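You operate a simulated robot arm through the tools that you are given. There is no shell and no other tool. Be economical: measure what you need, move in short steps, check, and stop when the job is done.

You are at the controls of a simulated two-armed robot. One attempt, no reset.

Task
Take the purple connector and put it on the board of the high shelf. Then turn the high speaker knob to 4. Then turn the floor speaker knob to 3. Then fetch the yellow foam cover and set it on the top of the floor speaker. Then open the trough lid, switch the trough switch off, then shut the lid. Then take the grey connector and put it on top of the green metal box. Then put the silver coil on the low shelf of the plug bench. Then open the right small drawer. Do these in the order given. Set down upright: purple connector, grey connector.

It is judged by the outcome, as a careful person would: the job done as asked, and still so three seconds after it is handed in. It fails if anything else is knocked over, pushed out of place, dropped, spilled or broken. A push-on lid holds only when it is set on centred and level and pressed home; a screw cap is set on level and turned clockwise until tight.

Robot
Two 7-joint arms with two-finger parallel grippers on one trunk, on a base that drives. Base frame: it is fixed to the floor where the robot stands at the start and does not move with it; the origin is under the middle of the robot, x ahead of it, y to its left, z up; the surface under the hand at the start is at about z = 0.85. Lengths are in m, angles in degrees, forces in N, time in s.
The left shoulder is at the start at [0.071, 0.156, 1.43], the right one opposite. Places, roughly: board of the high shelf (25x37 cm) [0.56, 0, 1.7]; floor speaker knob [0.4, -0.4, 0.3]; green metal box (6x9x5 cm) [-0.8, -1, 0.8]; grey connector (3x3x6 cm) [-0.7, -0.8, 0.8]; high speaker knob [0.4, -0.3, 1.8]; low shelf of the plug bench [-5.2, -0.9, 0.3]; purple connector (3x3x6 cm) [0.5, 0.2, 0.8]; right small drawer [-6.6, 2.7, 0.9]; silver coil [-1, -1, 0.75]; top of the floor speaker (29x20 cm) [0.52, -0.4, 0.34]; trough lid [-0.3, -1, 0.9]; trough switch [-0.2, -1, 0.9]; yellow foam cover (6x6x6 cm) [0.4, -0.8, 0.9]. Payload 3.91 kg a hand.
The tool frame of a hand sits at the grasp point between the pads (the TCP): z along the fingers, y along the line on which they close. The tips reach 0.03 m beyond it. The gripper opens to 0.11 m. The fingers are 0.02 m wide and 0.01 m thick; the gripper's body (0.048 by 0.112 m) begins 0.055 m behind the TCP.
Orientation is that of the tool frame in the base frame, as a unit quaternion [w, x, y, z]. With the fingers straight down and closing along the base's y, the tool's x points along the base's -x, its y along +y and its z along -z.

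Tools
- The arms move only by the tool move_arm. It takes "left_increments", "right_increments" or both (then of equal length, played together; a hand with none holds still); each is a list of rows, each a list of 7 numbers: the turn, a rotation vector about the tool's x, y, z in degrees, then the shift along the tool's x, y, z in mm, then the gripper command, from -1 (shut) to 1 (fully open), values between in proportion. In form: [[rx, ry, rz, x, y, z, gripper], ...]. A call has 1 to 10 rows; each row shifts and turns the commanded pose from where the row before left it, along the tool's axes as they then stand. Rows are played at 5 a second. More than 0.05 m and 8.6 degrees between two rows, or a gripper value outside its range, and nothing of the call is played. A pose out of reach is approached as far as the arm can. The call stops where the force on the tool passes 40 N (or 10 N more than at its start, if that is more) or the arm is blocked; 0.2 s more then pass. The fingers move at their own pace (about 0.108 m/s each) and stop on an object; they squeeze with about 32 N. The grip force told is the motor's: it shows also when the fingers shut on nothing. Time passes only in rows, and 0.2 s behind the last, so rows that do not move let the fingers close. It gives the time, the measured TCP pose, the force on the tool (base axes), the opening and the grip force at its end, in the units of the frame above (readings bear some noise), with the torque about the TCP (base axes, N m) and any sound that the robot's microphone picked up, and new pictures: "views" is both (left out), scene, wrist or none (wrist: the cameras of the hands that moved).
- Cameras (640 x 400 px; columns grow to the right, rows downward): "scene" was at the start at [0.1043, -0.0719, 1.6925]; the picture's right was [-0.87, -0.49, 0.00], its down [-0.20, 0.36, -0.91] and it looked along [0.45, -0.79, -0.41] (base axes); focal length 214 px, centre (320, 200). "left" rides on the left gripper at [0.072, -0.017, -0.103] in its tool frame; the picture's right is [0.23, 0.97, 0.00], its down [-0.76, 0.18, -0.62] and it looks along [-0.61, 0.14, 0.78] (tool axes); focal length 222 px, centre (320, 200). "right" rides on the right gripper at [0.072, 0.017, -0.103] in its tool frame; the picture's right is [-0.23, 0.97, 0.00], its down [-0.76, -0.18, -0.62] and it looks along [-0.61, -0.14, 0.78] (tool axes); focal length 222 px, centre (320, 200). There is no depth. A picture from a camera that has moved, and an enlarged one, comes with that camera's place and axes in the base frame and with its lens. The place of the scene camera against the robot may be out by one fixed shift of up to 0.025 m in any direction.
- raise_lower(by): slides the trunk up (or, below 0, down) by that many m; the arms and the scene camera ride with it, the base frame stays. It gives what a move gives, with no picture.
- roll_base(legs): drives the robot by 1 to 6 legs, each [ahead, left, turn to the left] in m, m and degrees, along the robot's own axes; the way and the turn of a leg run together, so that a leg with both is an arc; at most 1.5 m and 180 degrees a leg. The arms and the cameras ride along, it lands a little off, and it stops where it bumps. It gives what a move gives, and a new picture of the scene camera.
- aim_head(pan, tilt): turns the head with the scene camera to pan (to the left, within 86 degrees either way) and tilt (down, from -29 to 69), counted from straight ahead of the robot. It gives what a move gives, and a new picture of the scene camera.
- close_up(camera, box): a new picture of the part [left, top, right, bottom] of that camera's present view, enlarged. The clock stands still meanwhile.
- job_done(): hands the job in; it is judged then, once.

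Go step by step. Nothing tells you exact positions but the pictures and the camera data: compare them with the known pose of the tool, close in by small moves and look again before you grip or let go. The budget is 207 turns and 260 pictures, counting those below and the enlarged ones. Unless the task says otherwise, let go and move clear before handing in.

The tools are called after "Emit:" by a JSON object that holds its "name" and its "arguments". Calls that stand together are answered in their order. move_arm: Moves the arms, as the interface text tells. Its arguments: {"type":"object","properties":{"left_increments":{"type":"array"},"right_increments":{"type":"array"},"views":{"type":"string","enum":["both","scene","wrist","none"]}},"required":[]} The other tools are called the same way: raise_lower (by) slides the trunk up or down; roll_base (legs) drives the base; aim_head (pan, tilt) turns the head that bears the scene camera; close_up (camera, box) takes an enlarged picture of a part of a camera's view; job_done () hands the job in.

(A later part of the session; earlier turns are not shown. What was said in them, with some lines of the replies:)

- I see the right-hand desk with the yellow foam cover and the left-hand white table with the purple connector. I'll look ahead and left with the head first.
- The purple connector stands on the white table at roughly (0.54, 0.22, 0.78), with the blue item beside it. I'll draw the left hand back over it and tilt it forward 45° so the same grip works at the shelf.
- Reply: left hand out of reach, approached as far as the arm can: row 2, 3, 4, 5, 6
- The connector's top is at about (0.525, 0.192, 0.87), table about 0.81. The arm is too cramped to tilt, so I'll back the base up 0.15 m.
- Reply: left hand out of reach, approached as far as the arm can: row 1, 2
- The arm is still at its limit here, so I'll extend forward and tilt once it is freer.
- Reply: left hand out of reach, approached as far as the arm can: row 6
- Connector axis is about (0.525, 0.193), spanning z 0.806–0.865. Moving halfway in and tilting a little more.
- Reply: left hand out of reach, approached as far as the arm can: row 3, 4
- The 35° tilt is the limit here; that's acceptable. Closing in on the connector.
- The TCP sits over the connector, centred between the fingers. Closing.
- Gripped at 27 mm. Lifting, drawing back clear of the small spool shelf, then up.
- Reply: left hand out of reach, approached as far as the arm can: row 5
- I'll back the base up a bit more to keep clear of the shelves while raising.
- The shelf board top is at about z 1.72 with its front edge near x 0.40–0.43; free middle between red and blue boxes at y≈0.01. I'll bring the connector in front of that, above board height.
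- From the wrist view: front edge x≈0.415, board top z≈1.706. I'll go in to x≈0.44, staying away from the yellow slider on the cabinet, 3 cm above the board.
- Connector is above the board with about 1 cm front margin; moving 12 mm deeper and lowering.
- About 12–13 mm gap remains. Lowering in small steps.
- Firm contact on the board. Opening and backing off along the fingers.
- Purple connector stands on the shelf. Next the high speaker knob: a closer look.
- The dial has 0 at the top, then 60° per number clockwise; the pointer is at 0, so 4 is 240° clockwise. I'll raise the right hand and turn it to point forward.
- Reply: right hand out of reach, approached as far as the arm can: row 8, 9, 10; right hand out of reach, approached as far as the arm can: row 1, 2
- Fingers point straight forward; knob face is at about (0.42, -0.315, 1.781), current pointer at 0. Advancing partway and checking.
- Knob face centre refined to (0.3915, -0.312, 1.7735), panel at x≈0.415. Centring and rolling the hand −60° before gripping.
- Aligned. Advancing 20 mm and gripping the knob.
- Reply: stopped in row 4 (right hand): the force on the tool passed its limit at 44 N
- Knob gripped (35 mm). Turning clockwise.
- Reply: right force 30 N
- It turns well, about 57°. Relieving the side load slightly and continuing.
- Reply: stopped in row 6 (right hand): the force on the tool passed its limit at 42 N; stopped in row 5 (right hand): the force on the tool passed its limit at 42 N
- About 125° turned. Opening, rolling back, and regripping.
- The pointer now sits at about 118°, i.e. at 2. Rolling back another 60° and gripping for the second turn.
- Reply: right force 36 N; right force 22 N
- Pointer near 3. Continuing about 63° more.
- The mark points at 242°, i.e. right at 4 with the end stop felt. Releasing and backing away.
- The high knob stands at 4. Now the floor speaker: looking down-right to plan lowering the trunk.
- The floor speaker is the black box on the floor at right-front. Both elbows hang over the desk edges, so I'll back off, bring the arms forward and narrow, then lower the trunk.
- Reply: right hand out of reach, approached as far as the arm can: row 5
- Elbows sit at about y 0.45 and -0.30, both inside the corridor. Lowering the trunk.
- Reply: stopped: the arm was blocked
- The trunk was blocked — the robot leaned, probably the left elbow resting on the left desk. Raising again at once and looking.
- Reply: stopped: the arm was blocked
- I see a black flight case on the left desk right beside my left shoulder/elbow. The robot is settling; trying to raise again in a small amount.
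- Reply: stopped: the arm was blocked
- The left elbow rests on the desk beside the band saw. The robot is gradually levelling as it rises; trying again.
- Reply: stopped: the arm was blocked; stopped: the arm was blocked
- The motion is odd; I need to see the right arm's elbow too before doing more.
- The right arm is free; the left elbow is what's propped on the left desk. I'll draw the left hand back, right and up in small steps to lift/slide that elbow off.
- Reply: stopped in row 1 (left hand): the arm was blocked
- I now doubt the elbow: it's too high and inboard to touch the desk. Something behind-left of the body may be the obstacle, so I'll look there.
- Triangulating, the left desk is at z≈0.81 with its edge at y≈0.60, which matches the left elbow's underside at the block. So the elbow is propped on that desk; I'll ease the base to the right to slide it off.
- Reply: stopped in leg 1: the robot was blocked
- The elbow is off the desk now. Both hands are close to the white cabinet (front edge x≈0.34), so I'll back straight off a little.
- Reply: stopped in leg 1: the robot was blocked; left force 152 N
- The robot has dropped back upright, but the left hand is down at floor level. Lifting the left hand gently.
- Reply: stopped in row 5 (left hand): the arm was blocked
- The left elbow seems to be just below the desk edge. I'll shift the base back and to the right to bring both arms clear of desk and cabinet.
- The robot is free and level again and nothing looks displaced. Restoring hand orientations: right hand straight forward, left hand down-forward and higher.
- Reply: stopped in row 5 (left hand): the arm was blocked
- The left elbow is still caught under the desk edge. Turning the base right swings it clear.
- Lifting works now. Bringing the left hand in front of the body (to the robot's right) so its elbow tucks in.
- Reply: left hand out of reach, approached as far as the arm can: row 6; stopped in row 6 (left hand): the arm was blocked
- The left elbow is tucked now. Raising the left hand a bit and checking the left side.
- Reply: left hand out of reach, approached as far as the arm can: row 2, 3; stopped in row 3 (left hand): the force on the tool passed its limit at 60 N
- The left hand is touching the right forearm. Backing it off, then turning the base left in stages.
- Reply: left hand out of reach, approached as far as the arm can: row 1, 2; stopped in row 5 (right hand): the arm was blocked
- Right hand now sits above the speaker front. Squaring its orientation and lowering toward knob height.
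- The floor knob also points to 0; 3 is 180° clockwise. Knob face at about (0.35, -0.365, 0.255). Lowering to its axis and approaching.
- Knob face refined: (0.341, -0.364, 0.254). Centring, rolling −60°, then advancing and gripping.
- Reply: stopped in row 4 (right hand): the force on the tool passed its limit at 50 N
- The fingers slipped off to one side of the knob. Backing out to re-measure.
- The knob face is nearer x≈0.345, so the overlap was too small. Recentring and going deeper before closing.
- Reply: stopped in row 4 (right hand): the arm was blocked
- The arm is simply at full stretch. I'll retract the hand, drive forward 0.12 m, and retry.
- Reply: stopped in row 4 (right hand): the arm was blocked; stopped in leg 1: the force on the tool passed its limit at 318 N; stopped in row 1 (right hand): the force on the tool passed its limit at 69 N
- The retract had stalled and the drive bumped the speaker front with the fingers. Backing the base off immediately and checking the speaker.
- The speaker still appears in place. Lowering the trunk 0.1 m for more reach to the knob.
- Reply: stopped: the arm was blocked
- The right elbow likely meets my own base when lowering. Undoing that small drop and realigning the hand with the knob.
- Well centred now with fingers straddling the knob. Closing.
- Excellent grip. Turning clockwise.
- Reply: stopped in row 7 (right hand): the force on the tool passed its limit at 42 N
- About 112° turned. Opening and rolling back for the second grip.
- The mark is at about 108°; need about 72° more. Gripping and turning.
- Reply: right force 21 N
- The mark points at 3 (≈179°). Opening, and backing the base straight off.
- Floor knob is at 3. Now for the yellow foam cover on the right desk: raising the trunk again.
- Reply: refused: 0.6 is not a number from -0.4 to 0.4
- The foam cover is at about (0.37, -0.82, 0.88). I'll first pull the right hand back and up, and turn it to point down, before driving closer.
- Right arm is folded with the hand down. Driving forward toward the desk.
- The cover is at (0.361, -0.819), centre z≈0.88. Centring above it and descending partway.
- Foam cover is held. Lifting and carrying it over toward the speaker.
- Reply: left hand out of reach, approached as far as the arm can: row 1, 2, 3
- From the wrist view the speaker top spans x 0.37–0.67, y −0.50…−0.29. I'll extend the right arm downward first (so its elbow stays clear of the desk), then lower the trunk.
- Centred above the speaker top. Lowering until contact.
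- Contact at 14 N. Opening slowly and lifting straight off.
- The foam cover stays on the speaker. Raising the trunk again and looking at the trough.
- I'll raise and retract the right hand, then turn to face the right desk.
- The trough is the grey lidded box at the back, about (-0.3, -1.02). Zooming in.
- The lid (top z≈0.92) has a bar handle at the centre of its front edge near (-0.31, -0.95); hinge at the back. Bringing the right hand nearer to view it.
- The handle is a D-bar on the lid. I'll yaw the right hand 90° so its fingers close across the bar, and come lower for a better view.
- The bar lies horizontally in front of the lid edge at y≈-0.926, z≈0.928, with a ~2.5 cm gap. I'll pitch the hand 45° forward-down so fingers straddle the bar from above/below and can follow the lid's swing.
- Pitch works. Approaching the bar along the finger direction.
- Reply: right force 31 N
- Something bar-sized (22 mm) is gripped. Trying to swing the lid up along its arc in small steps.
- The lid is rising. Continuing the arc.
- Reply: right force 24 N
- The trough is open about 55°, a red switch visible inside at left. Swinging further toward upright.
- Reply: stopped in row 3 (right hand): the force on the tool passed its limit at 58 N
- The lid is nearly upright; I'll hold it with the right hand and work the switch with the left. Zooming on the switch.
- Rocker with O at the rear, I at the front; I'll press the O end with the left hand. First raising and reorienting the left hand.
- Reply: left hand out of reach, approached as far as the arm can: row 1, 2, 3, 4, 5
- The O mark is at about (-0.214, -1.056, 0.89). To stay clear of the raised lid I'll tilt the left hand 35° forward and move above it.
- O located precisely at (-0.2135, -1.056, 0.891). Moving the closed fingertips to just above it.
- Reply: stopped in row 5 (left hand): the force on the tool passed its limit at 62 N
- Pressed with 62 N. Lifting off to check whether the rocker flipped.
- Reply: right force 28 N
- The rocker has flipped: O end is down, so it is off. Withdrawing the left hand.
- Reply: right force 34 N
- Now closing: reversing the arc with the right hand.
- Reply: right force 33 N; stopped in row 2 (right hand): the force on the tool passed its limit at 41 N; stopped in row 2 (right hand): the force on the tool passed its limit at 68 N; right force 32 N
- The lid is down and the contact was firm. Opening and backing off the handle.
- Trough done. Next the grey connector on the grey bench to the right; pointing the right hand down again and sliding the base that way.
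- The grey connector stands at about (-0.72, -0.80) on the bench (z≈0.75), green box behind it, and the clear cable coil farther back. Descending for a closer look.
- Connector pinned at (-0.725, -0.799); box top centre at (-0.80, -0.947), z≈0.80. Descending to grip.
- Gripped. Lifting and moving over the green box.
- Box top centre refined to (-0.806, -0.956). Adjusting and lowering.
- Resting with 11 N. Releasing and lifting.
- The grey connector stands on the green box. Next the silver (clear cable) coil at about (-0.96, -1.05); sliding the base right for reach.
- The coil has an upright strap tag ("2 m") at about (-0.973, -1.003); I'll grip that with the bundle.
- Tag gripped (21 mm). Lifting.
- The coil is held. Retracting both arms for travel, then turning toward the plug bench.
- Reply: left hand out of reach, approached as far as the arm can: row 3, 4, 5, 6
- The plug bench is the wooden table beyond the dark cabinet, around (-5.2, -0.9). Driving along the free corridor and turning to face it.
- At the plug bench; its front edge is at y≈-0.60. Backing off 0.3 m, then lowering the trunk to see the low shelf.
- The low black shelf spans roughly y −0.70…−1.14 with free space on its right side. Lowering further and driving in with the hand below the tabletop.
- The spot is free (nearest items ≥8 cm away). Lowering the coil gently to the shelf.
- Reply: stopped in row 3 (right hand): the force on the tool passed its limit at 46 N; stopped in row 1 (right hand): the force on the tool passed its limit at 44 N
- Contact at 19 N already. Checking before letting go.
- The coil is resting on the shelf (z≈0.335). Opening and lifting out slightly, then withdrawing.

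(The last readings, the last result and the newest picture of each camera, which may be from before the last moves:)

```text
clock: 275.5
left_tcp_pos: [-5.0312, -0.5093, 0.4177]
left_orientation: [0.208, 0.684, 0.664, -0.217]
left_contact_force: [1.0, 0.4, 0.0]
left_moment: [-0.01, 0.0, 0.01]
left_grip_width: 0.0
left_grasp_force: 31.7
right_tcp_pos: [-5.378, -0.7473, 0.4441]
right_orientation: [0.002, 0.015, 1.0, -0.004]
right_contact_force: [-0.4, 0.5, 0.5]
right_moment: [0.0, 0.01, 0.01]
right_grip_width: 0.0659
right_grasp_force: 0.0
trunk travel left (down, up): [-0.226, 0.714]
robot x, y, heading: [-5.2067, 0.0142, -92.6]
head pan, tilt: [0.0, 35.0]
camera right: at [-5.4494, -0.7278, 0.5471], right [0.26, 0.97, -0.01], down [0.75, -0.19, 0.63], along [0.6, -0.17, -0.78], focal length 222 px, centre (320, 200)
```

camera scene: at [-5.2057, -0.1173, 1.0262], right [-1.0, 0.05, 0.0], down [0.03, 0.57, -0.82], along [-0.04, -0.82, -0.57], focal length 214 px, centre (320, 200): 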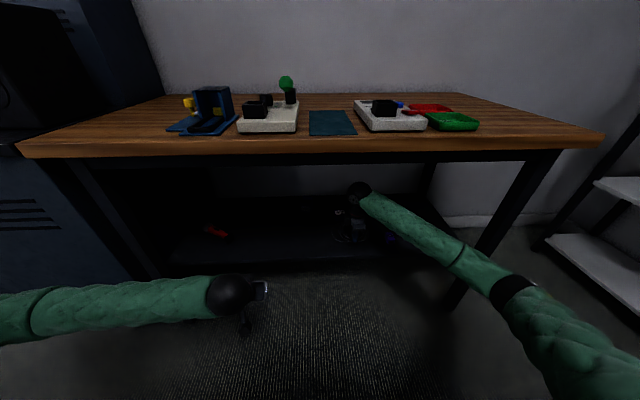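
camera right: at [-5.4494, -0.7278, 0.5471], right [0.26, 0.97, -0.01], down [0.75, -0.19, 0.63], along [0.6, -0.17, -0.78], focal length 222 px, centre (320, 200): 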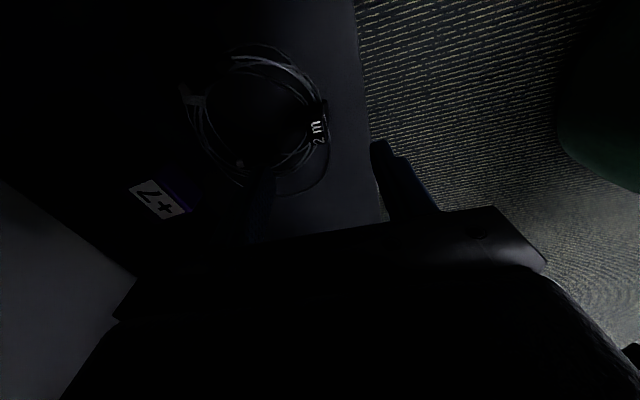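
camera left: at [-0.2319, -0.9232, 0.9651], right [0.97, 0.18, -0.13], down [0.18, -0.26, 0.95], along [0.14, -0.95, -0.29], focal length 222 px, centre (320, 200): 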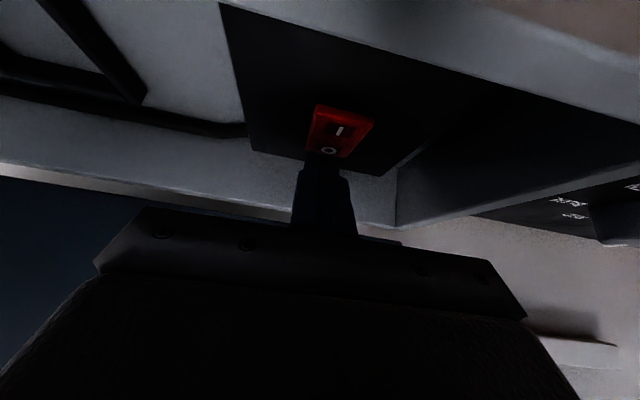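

The coil lies flat on the low shelf. Withdrawing and backing out.

Emit:
{"name": "move_arm", "arguments": {"right_increments": [[0, 0, 0, 0, 45, 0, 0.2], [0, 0, 0, 0, 45, 0, 0.2], [0, 0, 0, 0, 45, 0, 0], [0, 0, 0, 0, 45, 0, 0], [0, 0, 0, 0, 45, 0, 0]], "views": "none"}}

Emit:
{"name": "roll_base", "arguments": {"legs": [[-0.28, 0, 0]]}}

Emit:
{"name": "raise_lower", "arguments": {"by": 0.4}}

Emit:
{"name": "raise_lower", "arguments": {"by": 0.28}}

```text
clock: 276.7
left_tcp_pos: [-5.0308, -0.5095, 0.4157]
left_orientation: [0.209, 0.683, 0.665, -0.217]
left_contact_force: [-0.7, -0.8, 0.8]
left_moment: [-0.02, 0.02, 0.0]
left_grip_width: 0.0003
left_grasp_force: 31.7
right_tcp_pos: [-5.3707, -0.5213, 0.4404]
right_orientation: [0.002, 0.015, 1.0, -0.004]
right_contact_force: [-0.4, 0.4, 0.1]
right_moment: [-0.01, 0.0, -0.02]
right_grip_width: 0.0551
right_grasp_force: 0.0
trunk travel left (down, up): [-0.226, 0.714]
robot x, y, heading: [-5.2063, 0.0113, -92.6]
head pan, tilt: [0.0, 35.0]
```

```text
clock: 278.6
left_tcp_pos: [-5.0217, -0.2337, 0.4169]
left_orientation: [0.208, 0.687, 0.661, -0.218]
left_contact_force: [-0.5, -0.5, -0.4]
left_moment: [-0.01, -0.02, 0.04]
left_grip_width: 0.0
left_grasp_force: 32.1
right_tcp_pos: [-5.3631, -0.2436, 0.4408]
right_orientation: [0.003, 0.019, 1.0, -0.004]
right_contact_force: [0.2, -0.1, -0.3]
right_moment: [0.0, 0.01, -0.01]
right_grip_width: 0.0548
right_grasp_force: 0.0
trunk travel left (down, up): [-0.226, 0.714]
robot x, y, heading: [-5.1903, 0.289, -93.1]
head pan, tilt: [0.0, 35.0]
camera scene: at [-5.193, 0.1602, 1.0263], right [-1.0, 0.05, 0.0], down [0.03, 0.57, -0.82], along [-0.04, -0.82, -0.57], focal length 214 px, centre (320, 200)
```

scene: 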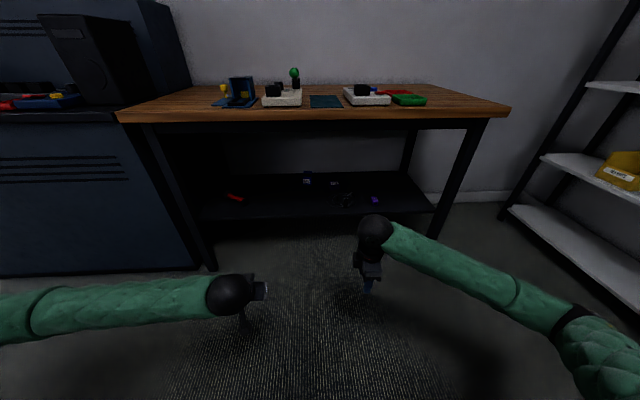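

```text
clock: 282.5
left_tcp_pos: [-5.023, -0.2338, 0.8175]
left_orientation: [0.209, 0.686, 0.662, -0.218]
left_contact_force: [0.0, -0.7, -0.1]
left_moment: [-0.01, -0.02, 0.0]
left_grip_width: 0.0002
left_grasp_force: 32.0
right_tcp_pos: [-5.3631, -0.2433, 0.8401]
right_orientation: [0.002, 0.019, 1.0, -0.004]
right_contact_force: [-0.4, 0.0, 0.7]
right_moment: [-0.01, 0.01, 0.0]
right_grip_width: 0.0551
right_grasp_force: 0.1
trunk travel left (down, up): [-0.626, 0.314]
robot x, y, heading: [-5.1947, 0.2843, -93.0]
head pan, tilt: [0.0, 35.0]
```

```text
clock: 285.3
left_tcp_pos: [-5.0223, -0.2325, 1.0976]
left_orientation: [0.208, 0.687, 0.662, -0.217]
left_contact_force: [-0.1, -0.3, 0.2]
left_moment: [0.0, -0.01, -0.02]
left_grip_width: 0.0003
left_grasp_force: 31.9
right_tcp_pos: [-5.3628, -0.2434, 1.121]
right_orientation: [0.002, 0.019, 1.0, -0.004]
right_contact_force: [0.0, -1.2, 0.1]
right_moment: [0.01, -0.07, 0.03]
right_grip_width: 0.0549
right_grasp_force: 0.1
trunk travel left (down, up): [-0.906, 0.034]
robot x, y, heading: [-5.194, 0.2908, -93.0]
head pan, tilt: [0.0, 35.0]
```

Now the right small drawer: a grey drawer unit on the far bench near (-6.6, 2.7). Moving into the corridor and turning that way.

Emit:
{"name": "roll_base", "arguments": {"legs": [[0, -0.53, 0], [0, 0, 90], [0, 0, 92]]}}

```text
clock: 296.1
left_tcp_pos: [-5.9252, 0.8358, 1.0975]
left_orientation: [-0.214, 0.675, -0.674, -0.214]
left_contact_force: [0.8, -0.5, 0.3]
left_moment: [0.01, -0.01, 0.01]
left_grip_width: 0.0002
left_grasp_force: 32.2
right_tcp_pos: [-5.5859, 0.8571, 1.1202]
right_orientation: [-0.004, 1.0, 0.0, -0.003]
right_contact_force: [0.1, -0.1, 0.0]
right_moment: [0.02, 0.02, -0.01]
right_grip_width: 0.0552
right_grasp_force: 0.0
trunk travel left (down, up): [-0.906, 0.034]
robot x, y, heading: [-5.7332, 0.3177, 89.2]
head pan, tilt: [0.0, 35.0]
camera scene: at [-5.7232, 0.4657, 1.7063], right [1.0, -0.02, 0.0], down [-0.01, -0.57, -0.82], along [0.01, 0.82, -0.57], focal length 214 px, centre (320, 200)
```

scene: 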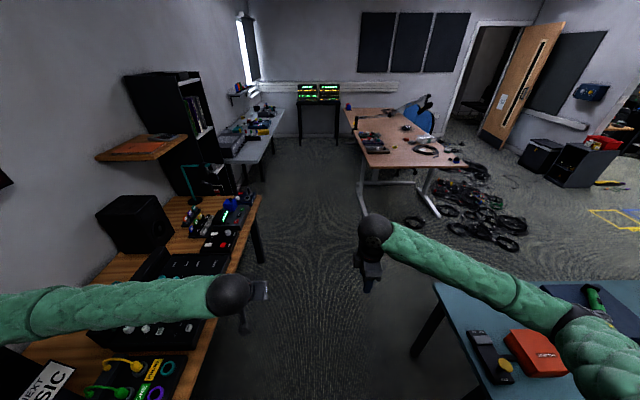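

Emit:
{"name": "roll_base", "arguments": {"legs": [[1.15, 0, 0], [1.1, 0, 0], [0, 0, 91]]}}

```text
clock: 311.1
left_tcp_pos: [-6.1546, 2.3646, 1.0958]
left_orientation: [-0.001, 0.953, -0.002, -0.302]
left_contact_force: [0.5, 1.6, -0.8]
left_moment: [0.0, -0.02, 0.01]
left_grip_width: 0.0
left_grasp_force: 31.8
right_tcp_pos: [-6.1772, 2.7036, 1.1199]
right_orientation: [-0.003, 0.708, 0.706, -0.004]
right_contact_force: [1.1, -0.1, -0.6]
right_moment: [0.0, -0.04, 0.01]
right_grip_width: 0.0551
right_grasp_force: 0.1
trunk travel left (down, up): [-0.906, 0.034]
robot x, y, heading: [-5.6387, 2.5586, 178.7]
head pan, tilt: [0.0, 35.0]
camera scene: at [-5.7686, 2.5658, 1.7063], right [0.02, 1.0, 0.0], down [0.57, -0.01, -0.82], along [-0.82, 0.02, -0.57], focal length 214 px, centre (320, 200)
```

scene: 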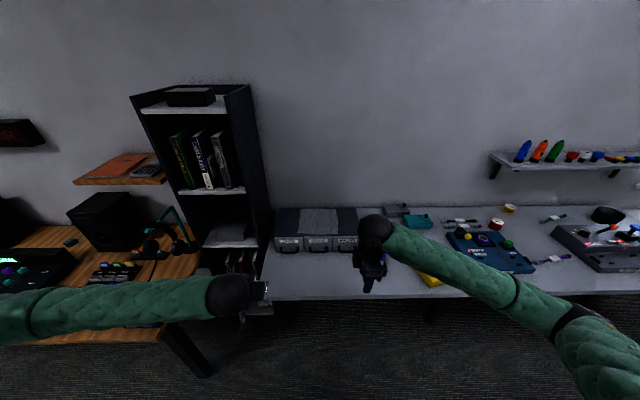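

Emit:
{"name": "close_up", "arguments": {"camera": "scene", "box": [265, 195, 395, 275]}}

```text
4.92 times, centred on (330, 235) of scene
camera zoom: at [-5.7686, 2.5658, 1.7063], right [0.02, 1.0, 0.0], down [0.57, -0.01, -0.82], along [-0.82, 0.02, -0.57], focal length 1056 px, centre (271, 28)
```

zoom: 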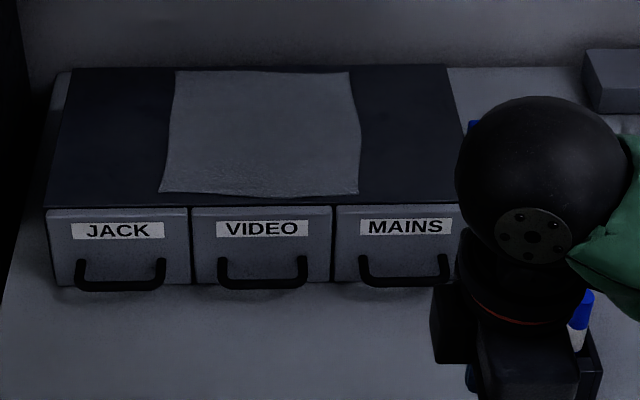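

The right drawer is "MAINS" with a bar handle at about (-6.53, 2.73, 0.84). The right hand already closes across the bar; moving above it.

Emit:
{"name": "move_arm", "arguments": {"right_increments": [[0, 0, 0, 3, -44, 12, -0.2], [0, 0, 0, 3, -44, 12, -0.2], [0, 0, 0, 3, -44, 12, -0.2], [0, 0, 0, 3, -44, 12, -0.2], [0, 0, 0, 3, -44, 12, -0.2], [0, 0, 0, 3, -44, 12, -0.2], [0, 0, 0, 3, -40, 12, -0.2]], "views": "wrist"}}

Emit:
{"name": "close_up", "arguments": {"camera": "right", "box": [160, 40, 400, 210]}}

```text
clock: 312.7
left_tcp_pos: [-6.1573, 2.3651, 1.096]
left_orientation: [-0.001, 0.954, -0.001, -0.301]
left_contact_force: [-0.2, -0.5, 0.0]
left_moment: [0.01, -0.02, 0.01]
left_grip_width: 0.0
left_grasp_force: 32.0
right_tcp_pos: [-6.4849, 2.7275, 1.0347]
right_orientation: [-0.002, 0.708, 0.706, -0.003]
right_contact_force: [0.1, 1.1, -1.1]
right_moment: [0.0, -0.01, -0.01]
right_grip_width: 0.0441
right_grasp_force: 0.0
trunk travel left (down, up): [-0.906, 0.034]
robot x, y, heading: [-5.6405, 2.5588, 178.7]
head pan, tilt: [0.0, 35.0]
camera right: at [-6.4662, 2.8007, 1.1381], right [0.97, -0.23, -0.01], down [-0.18, -0.76, 0.63], along [-0.15, -0.61, -0.78], focal length 222 px, centre (320, 200)
```

right: 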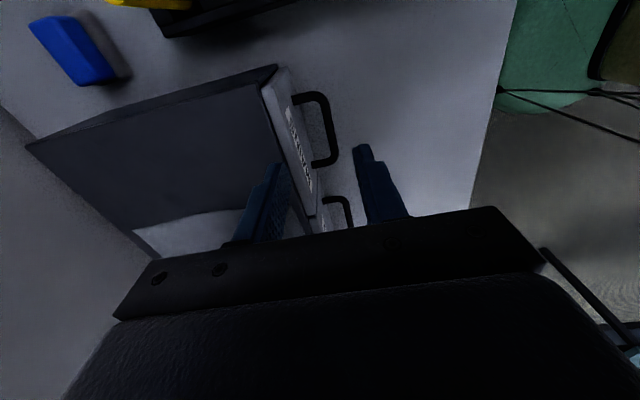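

```text
2.35 times, centred on (280, 125) of right
camera zoom: at [-6.4662, 2.8007, 1.1381], right [0.97, -0.23, -0.01], down [-0.18, -0.76, 0.63], along [-0.15, -0.61, -0.78], focal length 523 px, centre (414, 376)
```

zoom: 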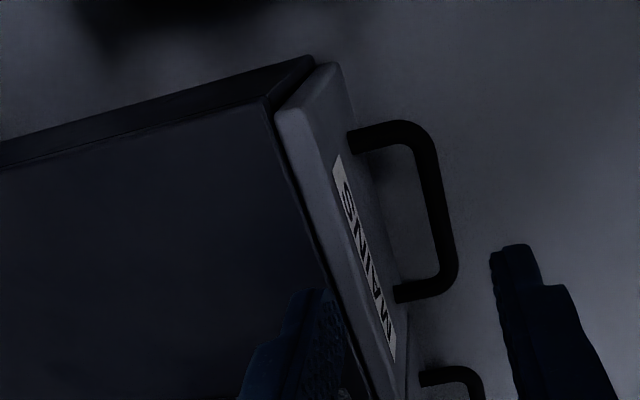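

Emit:
{"name": "move_arm", "arguments": {"right_increments": [[0, 0, 0, -9, 4, 35, -0.2], [0, 0, 0, -8, 3, 35, -0.2]], "views": "none"}}

Emit:
{"name": "close_up", "arguments": {"camera": "right", "box": [200, 60, 440, 230]}}

```text
clock: 313.3
left_tcp_pos: [-6.1554, 2.3661, 1.0977]
left_orientation: [-0.001, 0.953, -0.001, -0.302]
left_contact_force: [-0.5, 0.4, -0.3]
left_moment: [0.01, 0.01, 0.03]
left_grip_width: 0.0
left_grasp_force: 32.2
right_tcp_pos: [-6.4782, 2.7107, 0.9675]
right_orientation: [-0.003, 0.709, 0.706, -0.004]
right_contact_force: [-0.3, 0.7, -0.3]
right_moment: [-0.03, -0.02, 0.0]
right_grip_width: 0.0443
right_grasp_force: 0.2
trunk travel left (down, up): [-0.906, 0.034]
robot x, y, heading: [-5.6416, 2.5501, 178.9]
head pan, tilt: [0.0, 35.0]
```

```text
2.35 times, centred on (320, 145) of right
camera zoom: at [-6.4592, 2.7827, 1.0706], right [0.97, -0.23, -0.01], down [-0.17, -0.76, 0.63], along [-0.15, -0.61, -0.78], focal length 523 px, centre (320, 329)
```

zoom: 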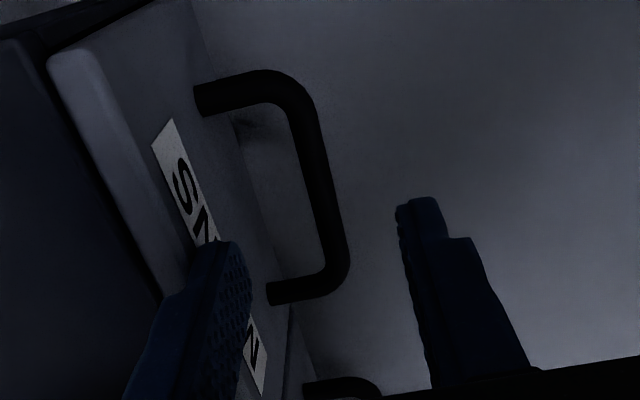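

Bar at about (-6.48, 2.704, 0.887). Narrowing the opening and lowering the fingers over it.

Emit:
{"name": "move_arm", "arguments": {"right_increments": [[0, 0, 0, -6, 1, 20, -0.42], [0, 0, 0, 0, 0, 20, -0.42], [0, 0, 0, 0, 0, 10, -0.42]], "views": "none"}}

Emit:
{"name": "close_up", "arguments": {"camera": "right", "box": [200, 60, 440, 230]}}

```text
clock: 314.1
left_tcp_pos: [-6.1565, 2.3634, 1.0967]
left_orientation: [-0.002, 0.953, -0.001, -0.302]
left_contact_force: [-0.5, 0.0, -0.3]
left_moment: [0.0, 0.01, -0.01]
left_grip_width: 0.0
left_grasp_force: 32.6
right_tcp_pos: [-6.4756, 2.7042, 0.9191]
right_orientation: [-0.001, 0.708, 0.706, -0.004]
right_contact_force: [0.8, 0.3, -0.4]
right_moment: [0.01, 0.01, -0.02]
right_grip_width: 0.032
right_grasp_force: 0.1
trunk travel left (down, up): [-0.906, 0.034]
robot x, y, heading: [-5.6418, 2.5546, 179.0]
head pan, tilt: [0.0, 35.0]
```

```text
2.35 times, centred on (320, 145) of right
camera zoom: at [-6.4571, 2.7758, 1.0218], right [0.97, -0.23, -0.01], down [-0.17, -0.76, 0.63], along [-0.15, -0.61, -0.78], focal length 523 px, centre (320, 329)
```

zoom: 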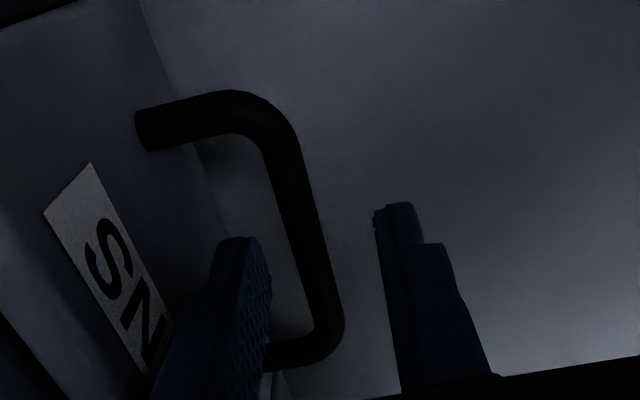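

Emit:
{"name": "move_arm", "arguments": {"right_increments": [[0, 0, 0, 0, -4, 8, -0.42], [0, 0, 0, 0, 0, 10, -0.42], [0, 0, 0, 0, 0, 9, -0.42], [0, 0, 0, 0, 0, 0, -1], [0, 0, 0, 0, 0, 0, -1]], "views": "wrist"}}

```text
clock: 315.0
left_tcp_pos: [-6.1528, 2.3651, 1.0979]
left_orientation: [-0.002, 0.953, -0.001, -0.303]
left_contact_force: [0.0, 0.1, -0.3]
left_moment: [-0.01, -0.01, -0.03]
left_grip_width: 0.0
left_grasp_force: 32.1
right_tcp_pos: [-6.481, 2.7013, 0.8991]
right_orientation: [-0.005, 0.708, 0.707, -0.008]
right_contact_force: [17.7, 0.1, 20.0]
right_moment: [1.31, 0.58, 0.93]
right_grip_width: 0.0096
right_grasp_force: 32.0
trunk travel left (down, up): [-0.906, 0.034]
robot x, y, heading: [-5.6427, 2.5498, 179.1]
head pan, tilt: [0.0, 35.0]
stopped in row 4 (right hand): the force on the tool passed its limit at 44 N (the readings are from after the stop); the commanded pose is now the measured one
camera right: at [-6.4609, 2.7743, 1.0018], right [0.97, -0.23, -0.02], down [-0.17, -0.76, 0.63], along [-0.16, -0.61, -0.78], focal length 222 px, centre (320, 200)
```

right: 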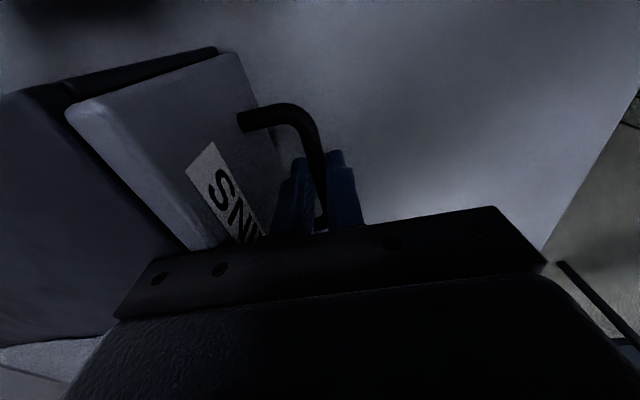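

Bar gripped. Pulling the drawer out toward me.

Emit:
{"name": "move_arm", "arguments": {"right_increments": [[0, 0, 0, 0, 2, -2, -1], [0, 0, 0, 0, 15, 0, -1], [0, 0, 0, 0, 18, 0, -1], [0, 0, 0, 0, 18, 0, -1], [0, 0, 0, 0, 18, 0, -1], [0, 0, 0, 0, 18, 0, -1]], "views": "scene"}}

```text
clock: 316.4
left_tcp_pos: [-6.1546, 2.3658, 1.0976]
left_orientation: [-0.001, 0.953, -0.002, -0.303]
left_contact_force: [-0.3, -0.5, -0.3]
left_moment: [0.0, 0.0, -0.01]
left_grip_width: 0.0001
left_grasp_force: 32.4
right_tcp_pos: [-6.4057, 2.7006, 0.8999]
right_orientation: [-0.005, 0.709, 0.705, -0.01]
right_contact_force: [0.1, 4.4, 20.1]
right_moment: [0.34, -0.02, 0.97]
right_grip_width: 0.0096
right_grasp_force: 44.9
trunk travel left (down, up): [-0.906, 0.034]
robot x, y, heading: [-5.6396, 2.5529, 178.9]
head pan, tilt: [0.0, 35.0]
stopped in row 6 (right hand): the force on the tool passed its limit at 42 N (the readings are from after the stop); the commanded pose is now the measured one
camera scene: at [-5.7678, 2.5659, 1.706], right [0.02, 1.0, 0.0], down [0.57, -0.01, -0.82], along [-0.82, 0.02, -0.57], focal length 214 px, centre (320, 200)
```

scene: 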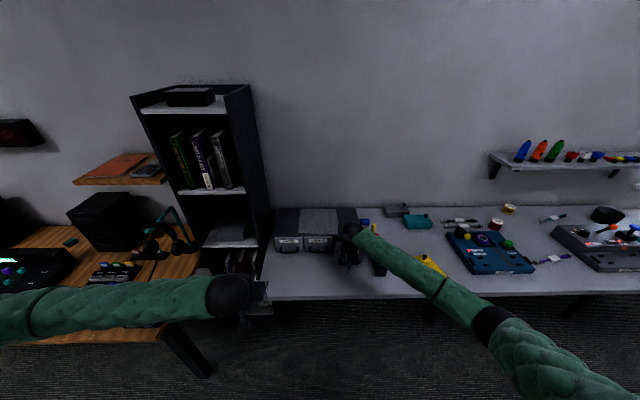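

Emit:
{"name": "close_up", "arguments": {"camera": "scene", "box": [265, 195, 395, 285]}}

Emit:
{"name": "move_arm", "arguments": {"right_increments": [[0, 0, 0, 0, 10, -1, -1], [0, 0, 0, 0, 10, 0, -1], [0, 0, 0, 0, 10, 0, -1]], "views": "none"}}

```text
4.44 times, centred on (330, 240) of scene
camera zoom: at [-5.7678, 2.5659, 1.706], right [0.02, 1.0, 0.0], down [0.57, -0.01, -0.82], along [-0.82, 0.02, -0.57], focal length 953 px, centre (276, 22)
```

zoom: 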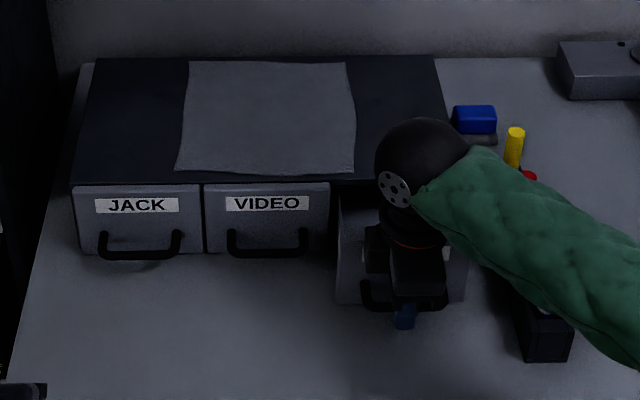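

```text
clock: 317.2
left_tcp_pos: [-6.1531, 2.364, 1.0979]
left_orientation: [-0.002, 0.953, -0.001, -0.303]
left_contact_force: [0.4, -0.1, -0.7]
left_moment: [0.03, 0.01, 0.04]
left_grip_width: 0.0001
left_grasp_force: 32.3
right_tcp_pos: [-6.3738, 2.7013, 0.8983]
right_orientation: [-0.005, 0.708, 0.706, -0.009]
right_contact_force: [0.9, -0.4, 17.7]
right_moment: [-0.11, 0.0, 0.91]
right_grip_width: 0.0093
right_grasp_force: 45.3
trunk travel left (down, up): [-0.906, 0.034]
robot x, y, heading: [-5.6375, 2.5523, 178.8]
head pan, tilt: [0.0, 35.0]
```

The drawer is sliding out, about 11 cm so far. A bit more.

Emit:
{"name": "move_arm", "arguments": {"right_increments": [[0, 0, 0, 0, 12, 0, -1], [0, 0, 0, 0, 12, 0, -1], [0, 0, 0, 0, 12, 0, -1]], "views": "none"}}

Emit:
{"name": "close_up", "arguments": {"camera": "scene", "box": [265, 195, 395, 285]}}

```text
clock: 318.0
left_tcp_pos: [-6.1537, 2.3663, 1.0984]
left_orientation: [-0.002, 0.953, -0.002, -0.304]
left_contact_force: [0.0, -0.5, -0.1]
left_moment: [-0.01, 0.02, -0.02]
left_grip_width: 0.0
left_grasp_force: 32.3
right_tcp_pos: [-6.3385, 2.7013, 0.8993]
right_orientation: [-0.005, 0.709, 0.706, -0.01]
right_contact_force: [-1.0, 8.3, 33.0]
right_moment: [-0.08, 0.03, 0.95]
right_grip_width: 0.0094
right_grasp_force: 44.8
trunk travel left (down, up): [-0.906, 0.034]
robot x, y, heading: [-5.6369, 2.5553, 179.2]
head pan, tilt: [0.0, 35.0]
```

```text
4.44 times, centred on (330, 240) of scene
camera zoom: at [-5.7655, 2.5663, 1.7068], right [0.02, 1.0, 0.0], down [0.57, -0.01, -0.82], along [-0.82, 0.02, -0.57], focal length 953 px, centre (276, 22)
```

zoom: 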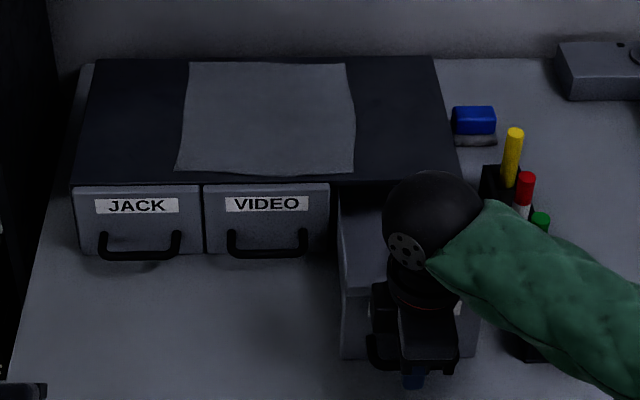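

Emit:
{"name": "move_arm", "arguments": {"right_increments": [[0, 0, 0, 0, 10, -2, -1], [0, 0, 0, 0, 10, 0, -1], [0, 0, 0, 0, 10, 0, -1]], "views": "none"}}

```text
clock: 318.8
left_tcp_pos: [-6.1552, 2.3655, 1.0971]
left_orientation: [0.0, 0.953, -0.001, -0.302]
left_contact_force: [-0.2, 0.1, -0.3]
left_moment: [-0.02, 0.0, 0.01]
left_grip_width: 0.0
left_grasp_force: 31.8
right_tcp_pos: [-6.3154, 2.7009, 0.899]
right_orientation: [-0.007, 0.71, 0.704, -0.011]
right_contact_force: [-14.2, -0.4, -6.4]
right_moment: [-0.22, -0.04, 0.98]
right_grip_width: 0.0099
right_grasp_force: 45.1
trunk travel left (down, up): [-0.906, 0.034]
robot x, y, heading: [-5.6384, 2.5545, 178.8]
head pan, tilt: [0.0, 35.0]
stopped in row 3 (right hand): the force on the tool passed its limit at 45 N (the readings are from after the stop); the commanded pose is now the measured one
```

The drawer reached its end stop (about 16.5 cm out). Releasing and lifting clear.

Emit:
{"name": "move_arm", "arguments": {"right_increments": [[0, 0, 0, 0, 0, 0, -0.5], [0, 0, 0, 0, 0, 0, -0.4], [0, 0, 0, 0, 0, -15, -0.4], [0, 0, 0, 0, 0, -30, -0.4], [0, 0, 0, 0, 0, -40, -0.4], [0, 0, 0, 0, 20, -40, -0.4], [0, 0, 0, 0, 40, -20, -0.4], [0, 0, 0, 0, 40, 0, -0.4]], "views": "scene"}}

Emit:
{"name": "close_up", "arguments": {"camera": "scene", "box": [265, 195, 395, 295]}}

```text
clock: 320.6
left_tcp_pos: [-6.155, 2.3658, 1.0959]
left_orientation: [-0.001, 0.953, -0.002, -0.302]
left_contact_force: [0.4, 0.2, 0.3]
left_moment: [-0.02, 0.01, 0.0]
left_grip_width: 0.0
left_grasp_force: 32.4
right_tcp_pos: [-6.2085, 2.6997, 1.0404]
right_orientation: [-0.007, 0.709, 0.705, -0.011]
right_contact_force: [0.2, 0.3, -0.2]
right_moment: [0.01, 0.02, 0.01]
right_grip_width: 0.033
right_grasp_force: 0.0
trunk travel left (down, up): [-0.906, 0.034]
robot x, y, heading: [-5.6362, 2.5522, 178.6]
head pan, tilt: [0.0, 35.0]
camera scene: at [-5.7674, 2.5665, 1.7064], right [0.02, 1.0, 0.0], down [0.57, -0.01, -0.82], along [-0.82, 0.01, -0.57], focal length 214 px, centre (320, 200)
```

scene: 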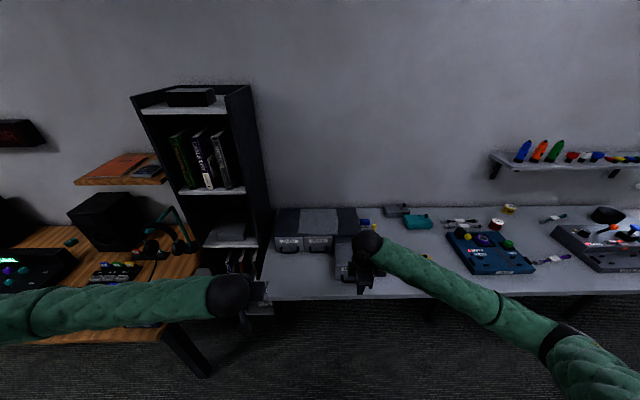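

```text
4.00 times, centred on (330, 245) of scene
camera zoom: at [-5.7674, 2.5665, 1.7064], right [0.02, 1.0, 0.0], down [0.57, -0.01, -0.82], along [-0.82, 0.01, -0.57], focal length 858 px, centre (280, 20)
```

zoom: 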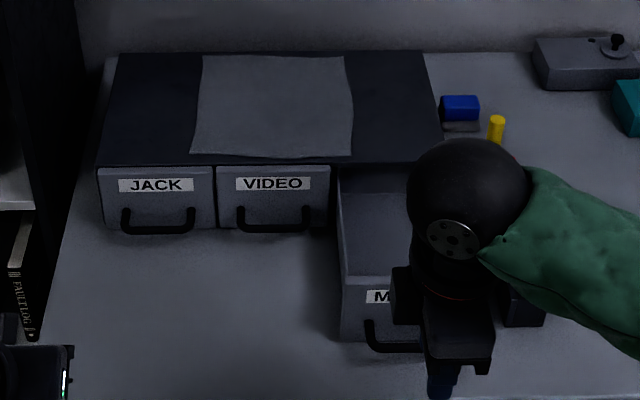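

The drawer is fully open, both hands are empty and clear, and every step is done; handing in.

Emit:
{"name": "job_done", "arguments": {}}

```text
The job is handed in.
```

I completed all eight steps in order and handed the job in, but there were three hard contacts along the way that could count against it.

- **Left desk:** while I was lowering the trunk for the floor knob, the left elbow caught on the left desk and the robot leaned and turned. The left hand then hit something near the floor at over 100 N. Nothing looked out of place in later views, but I did not check the desk and floor items closely.
- **Floor speaker:** the right fingertips rammed its front at about 318 N during a drive. The knob was still where I had measured it afterwards, and I then turned it to 3.
- **Trough lid:** it went down with a contact of about 68 N and showed closed afterwards.
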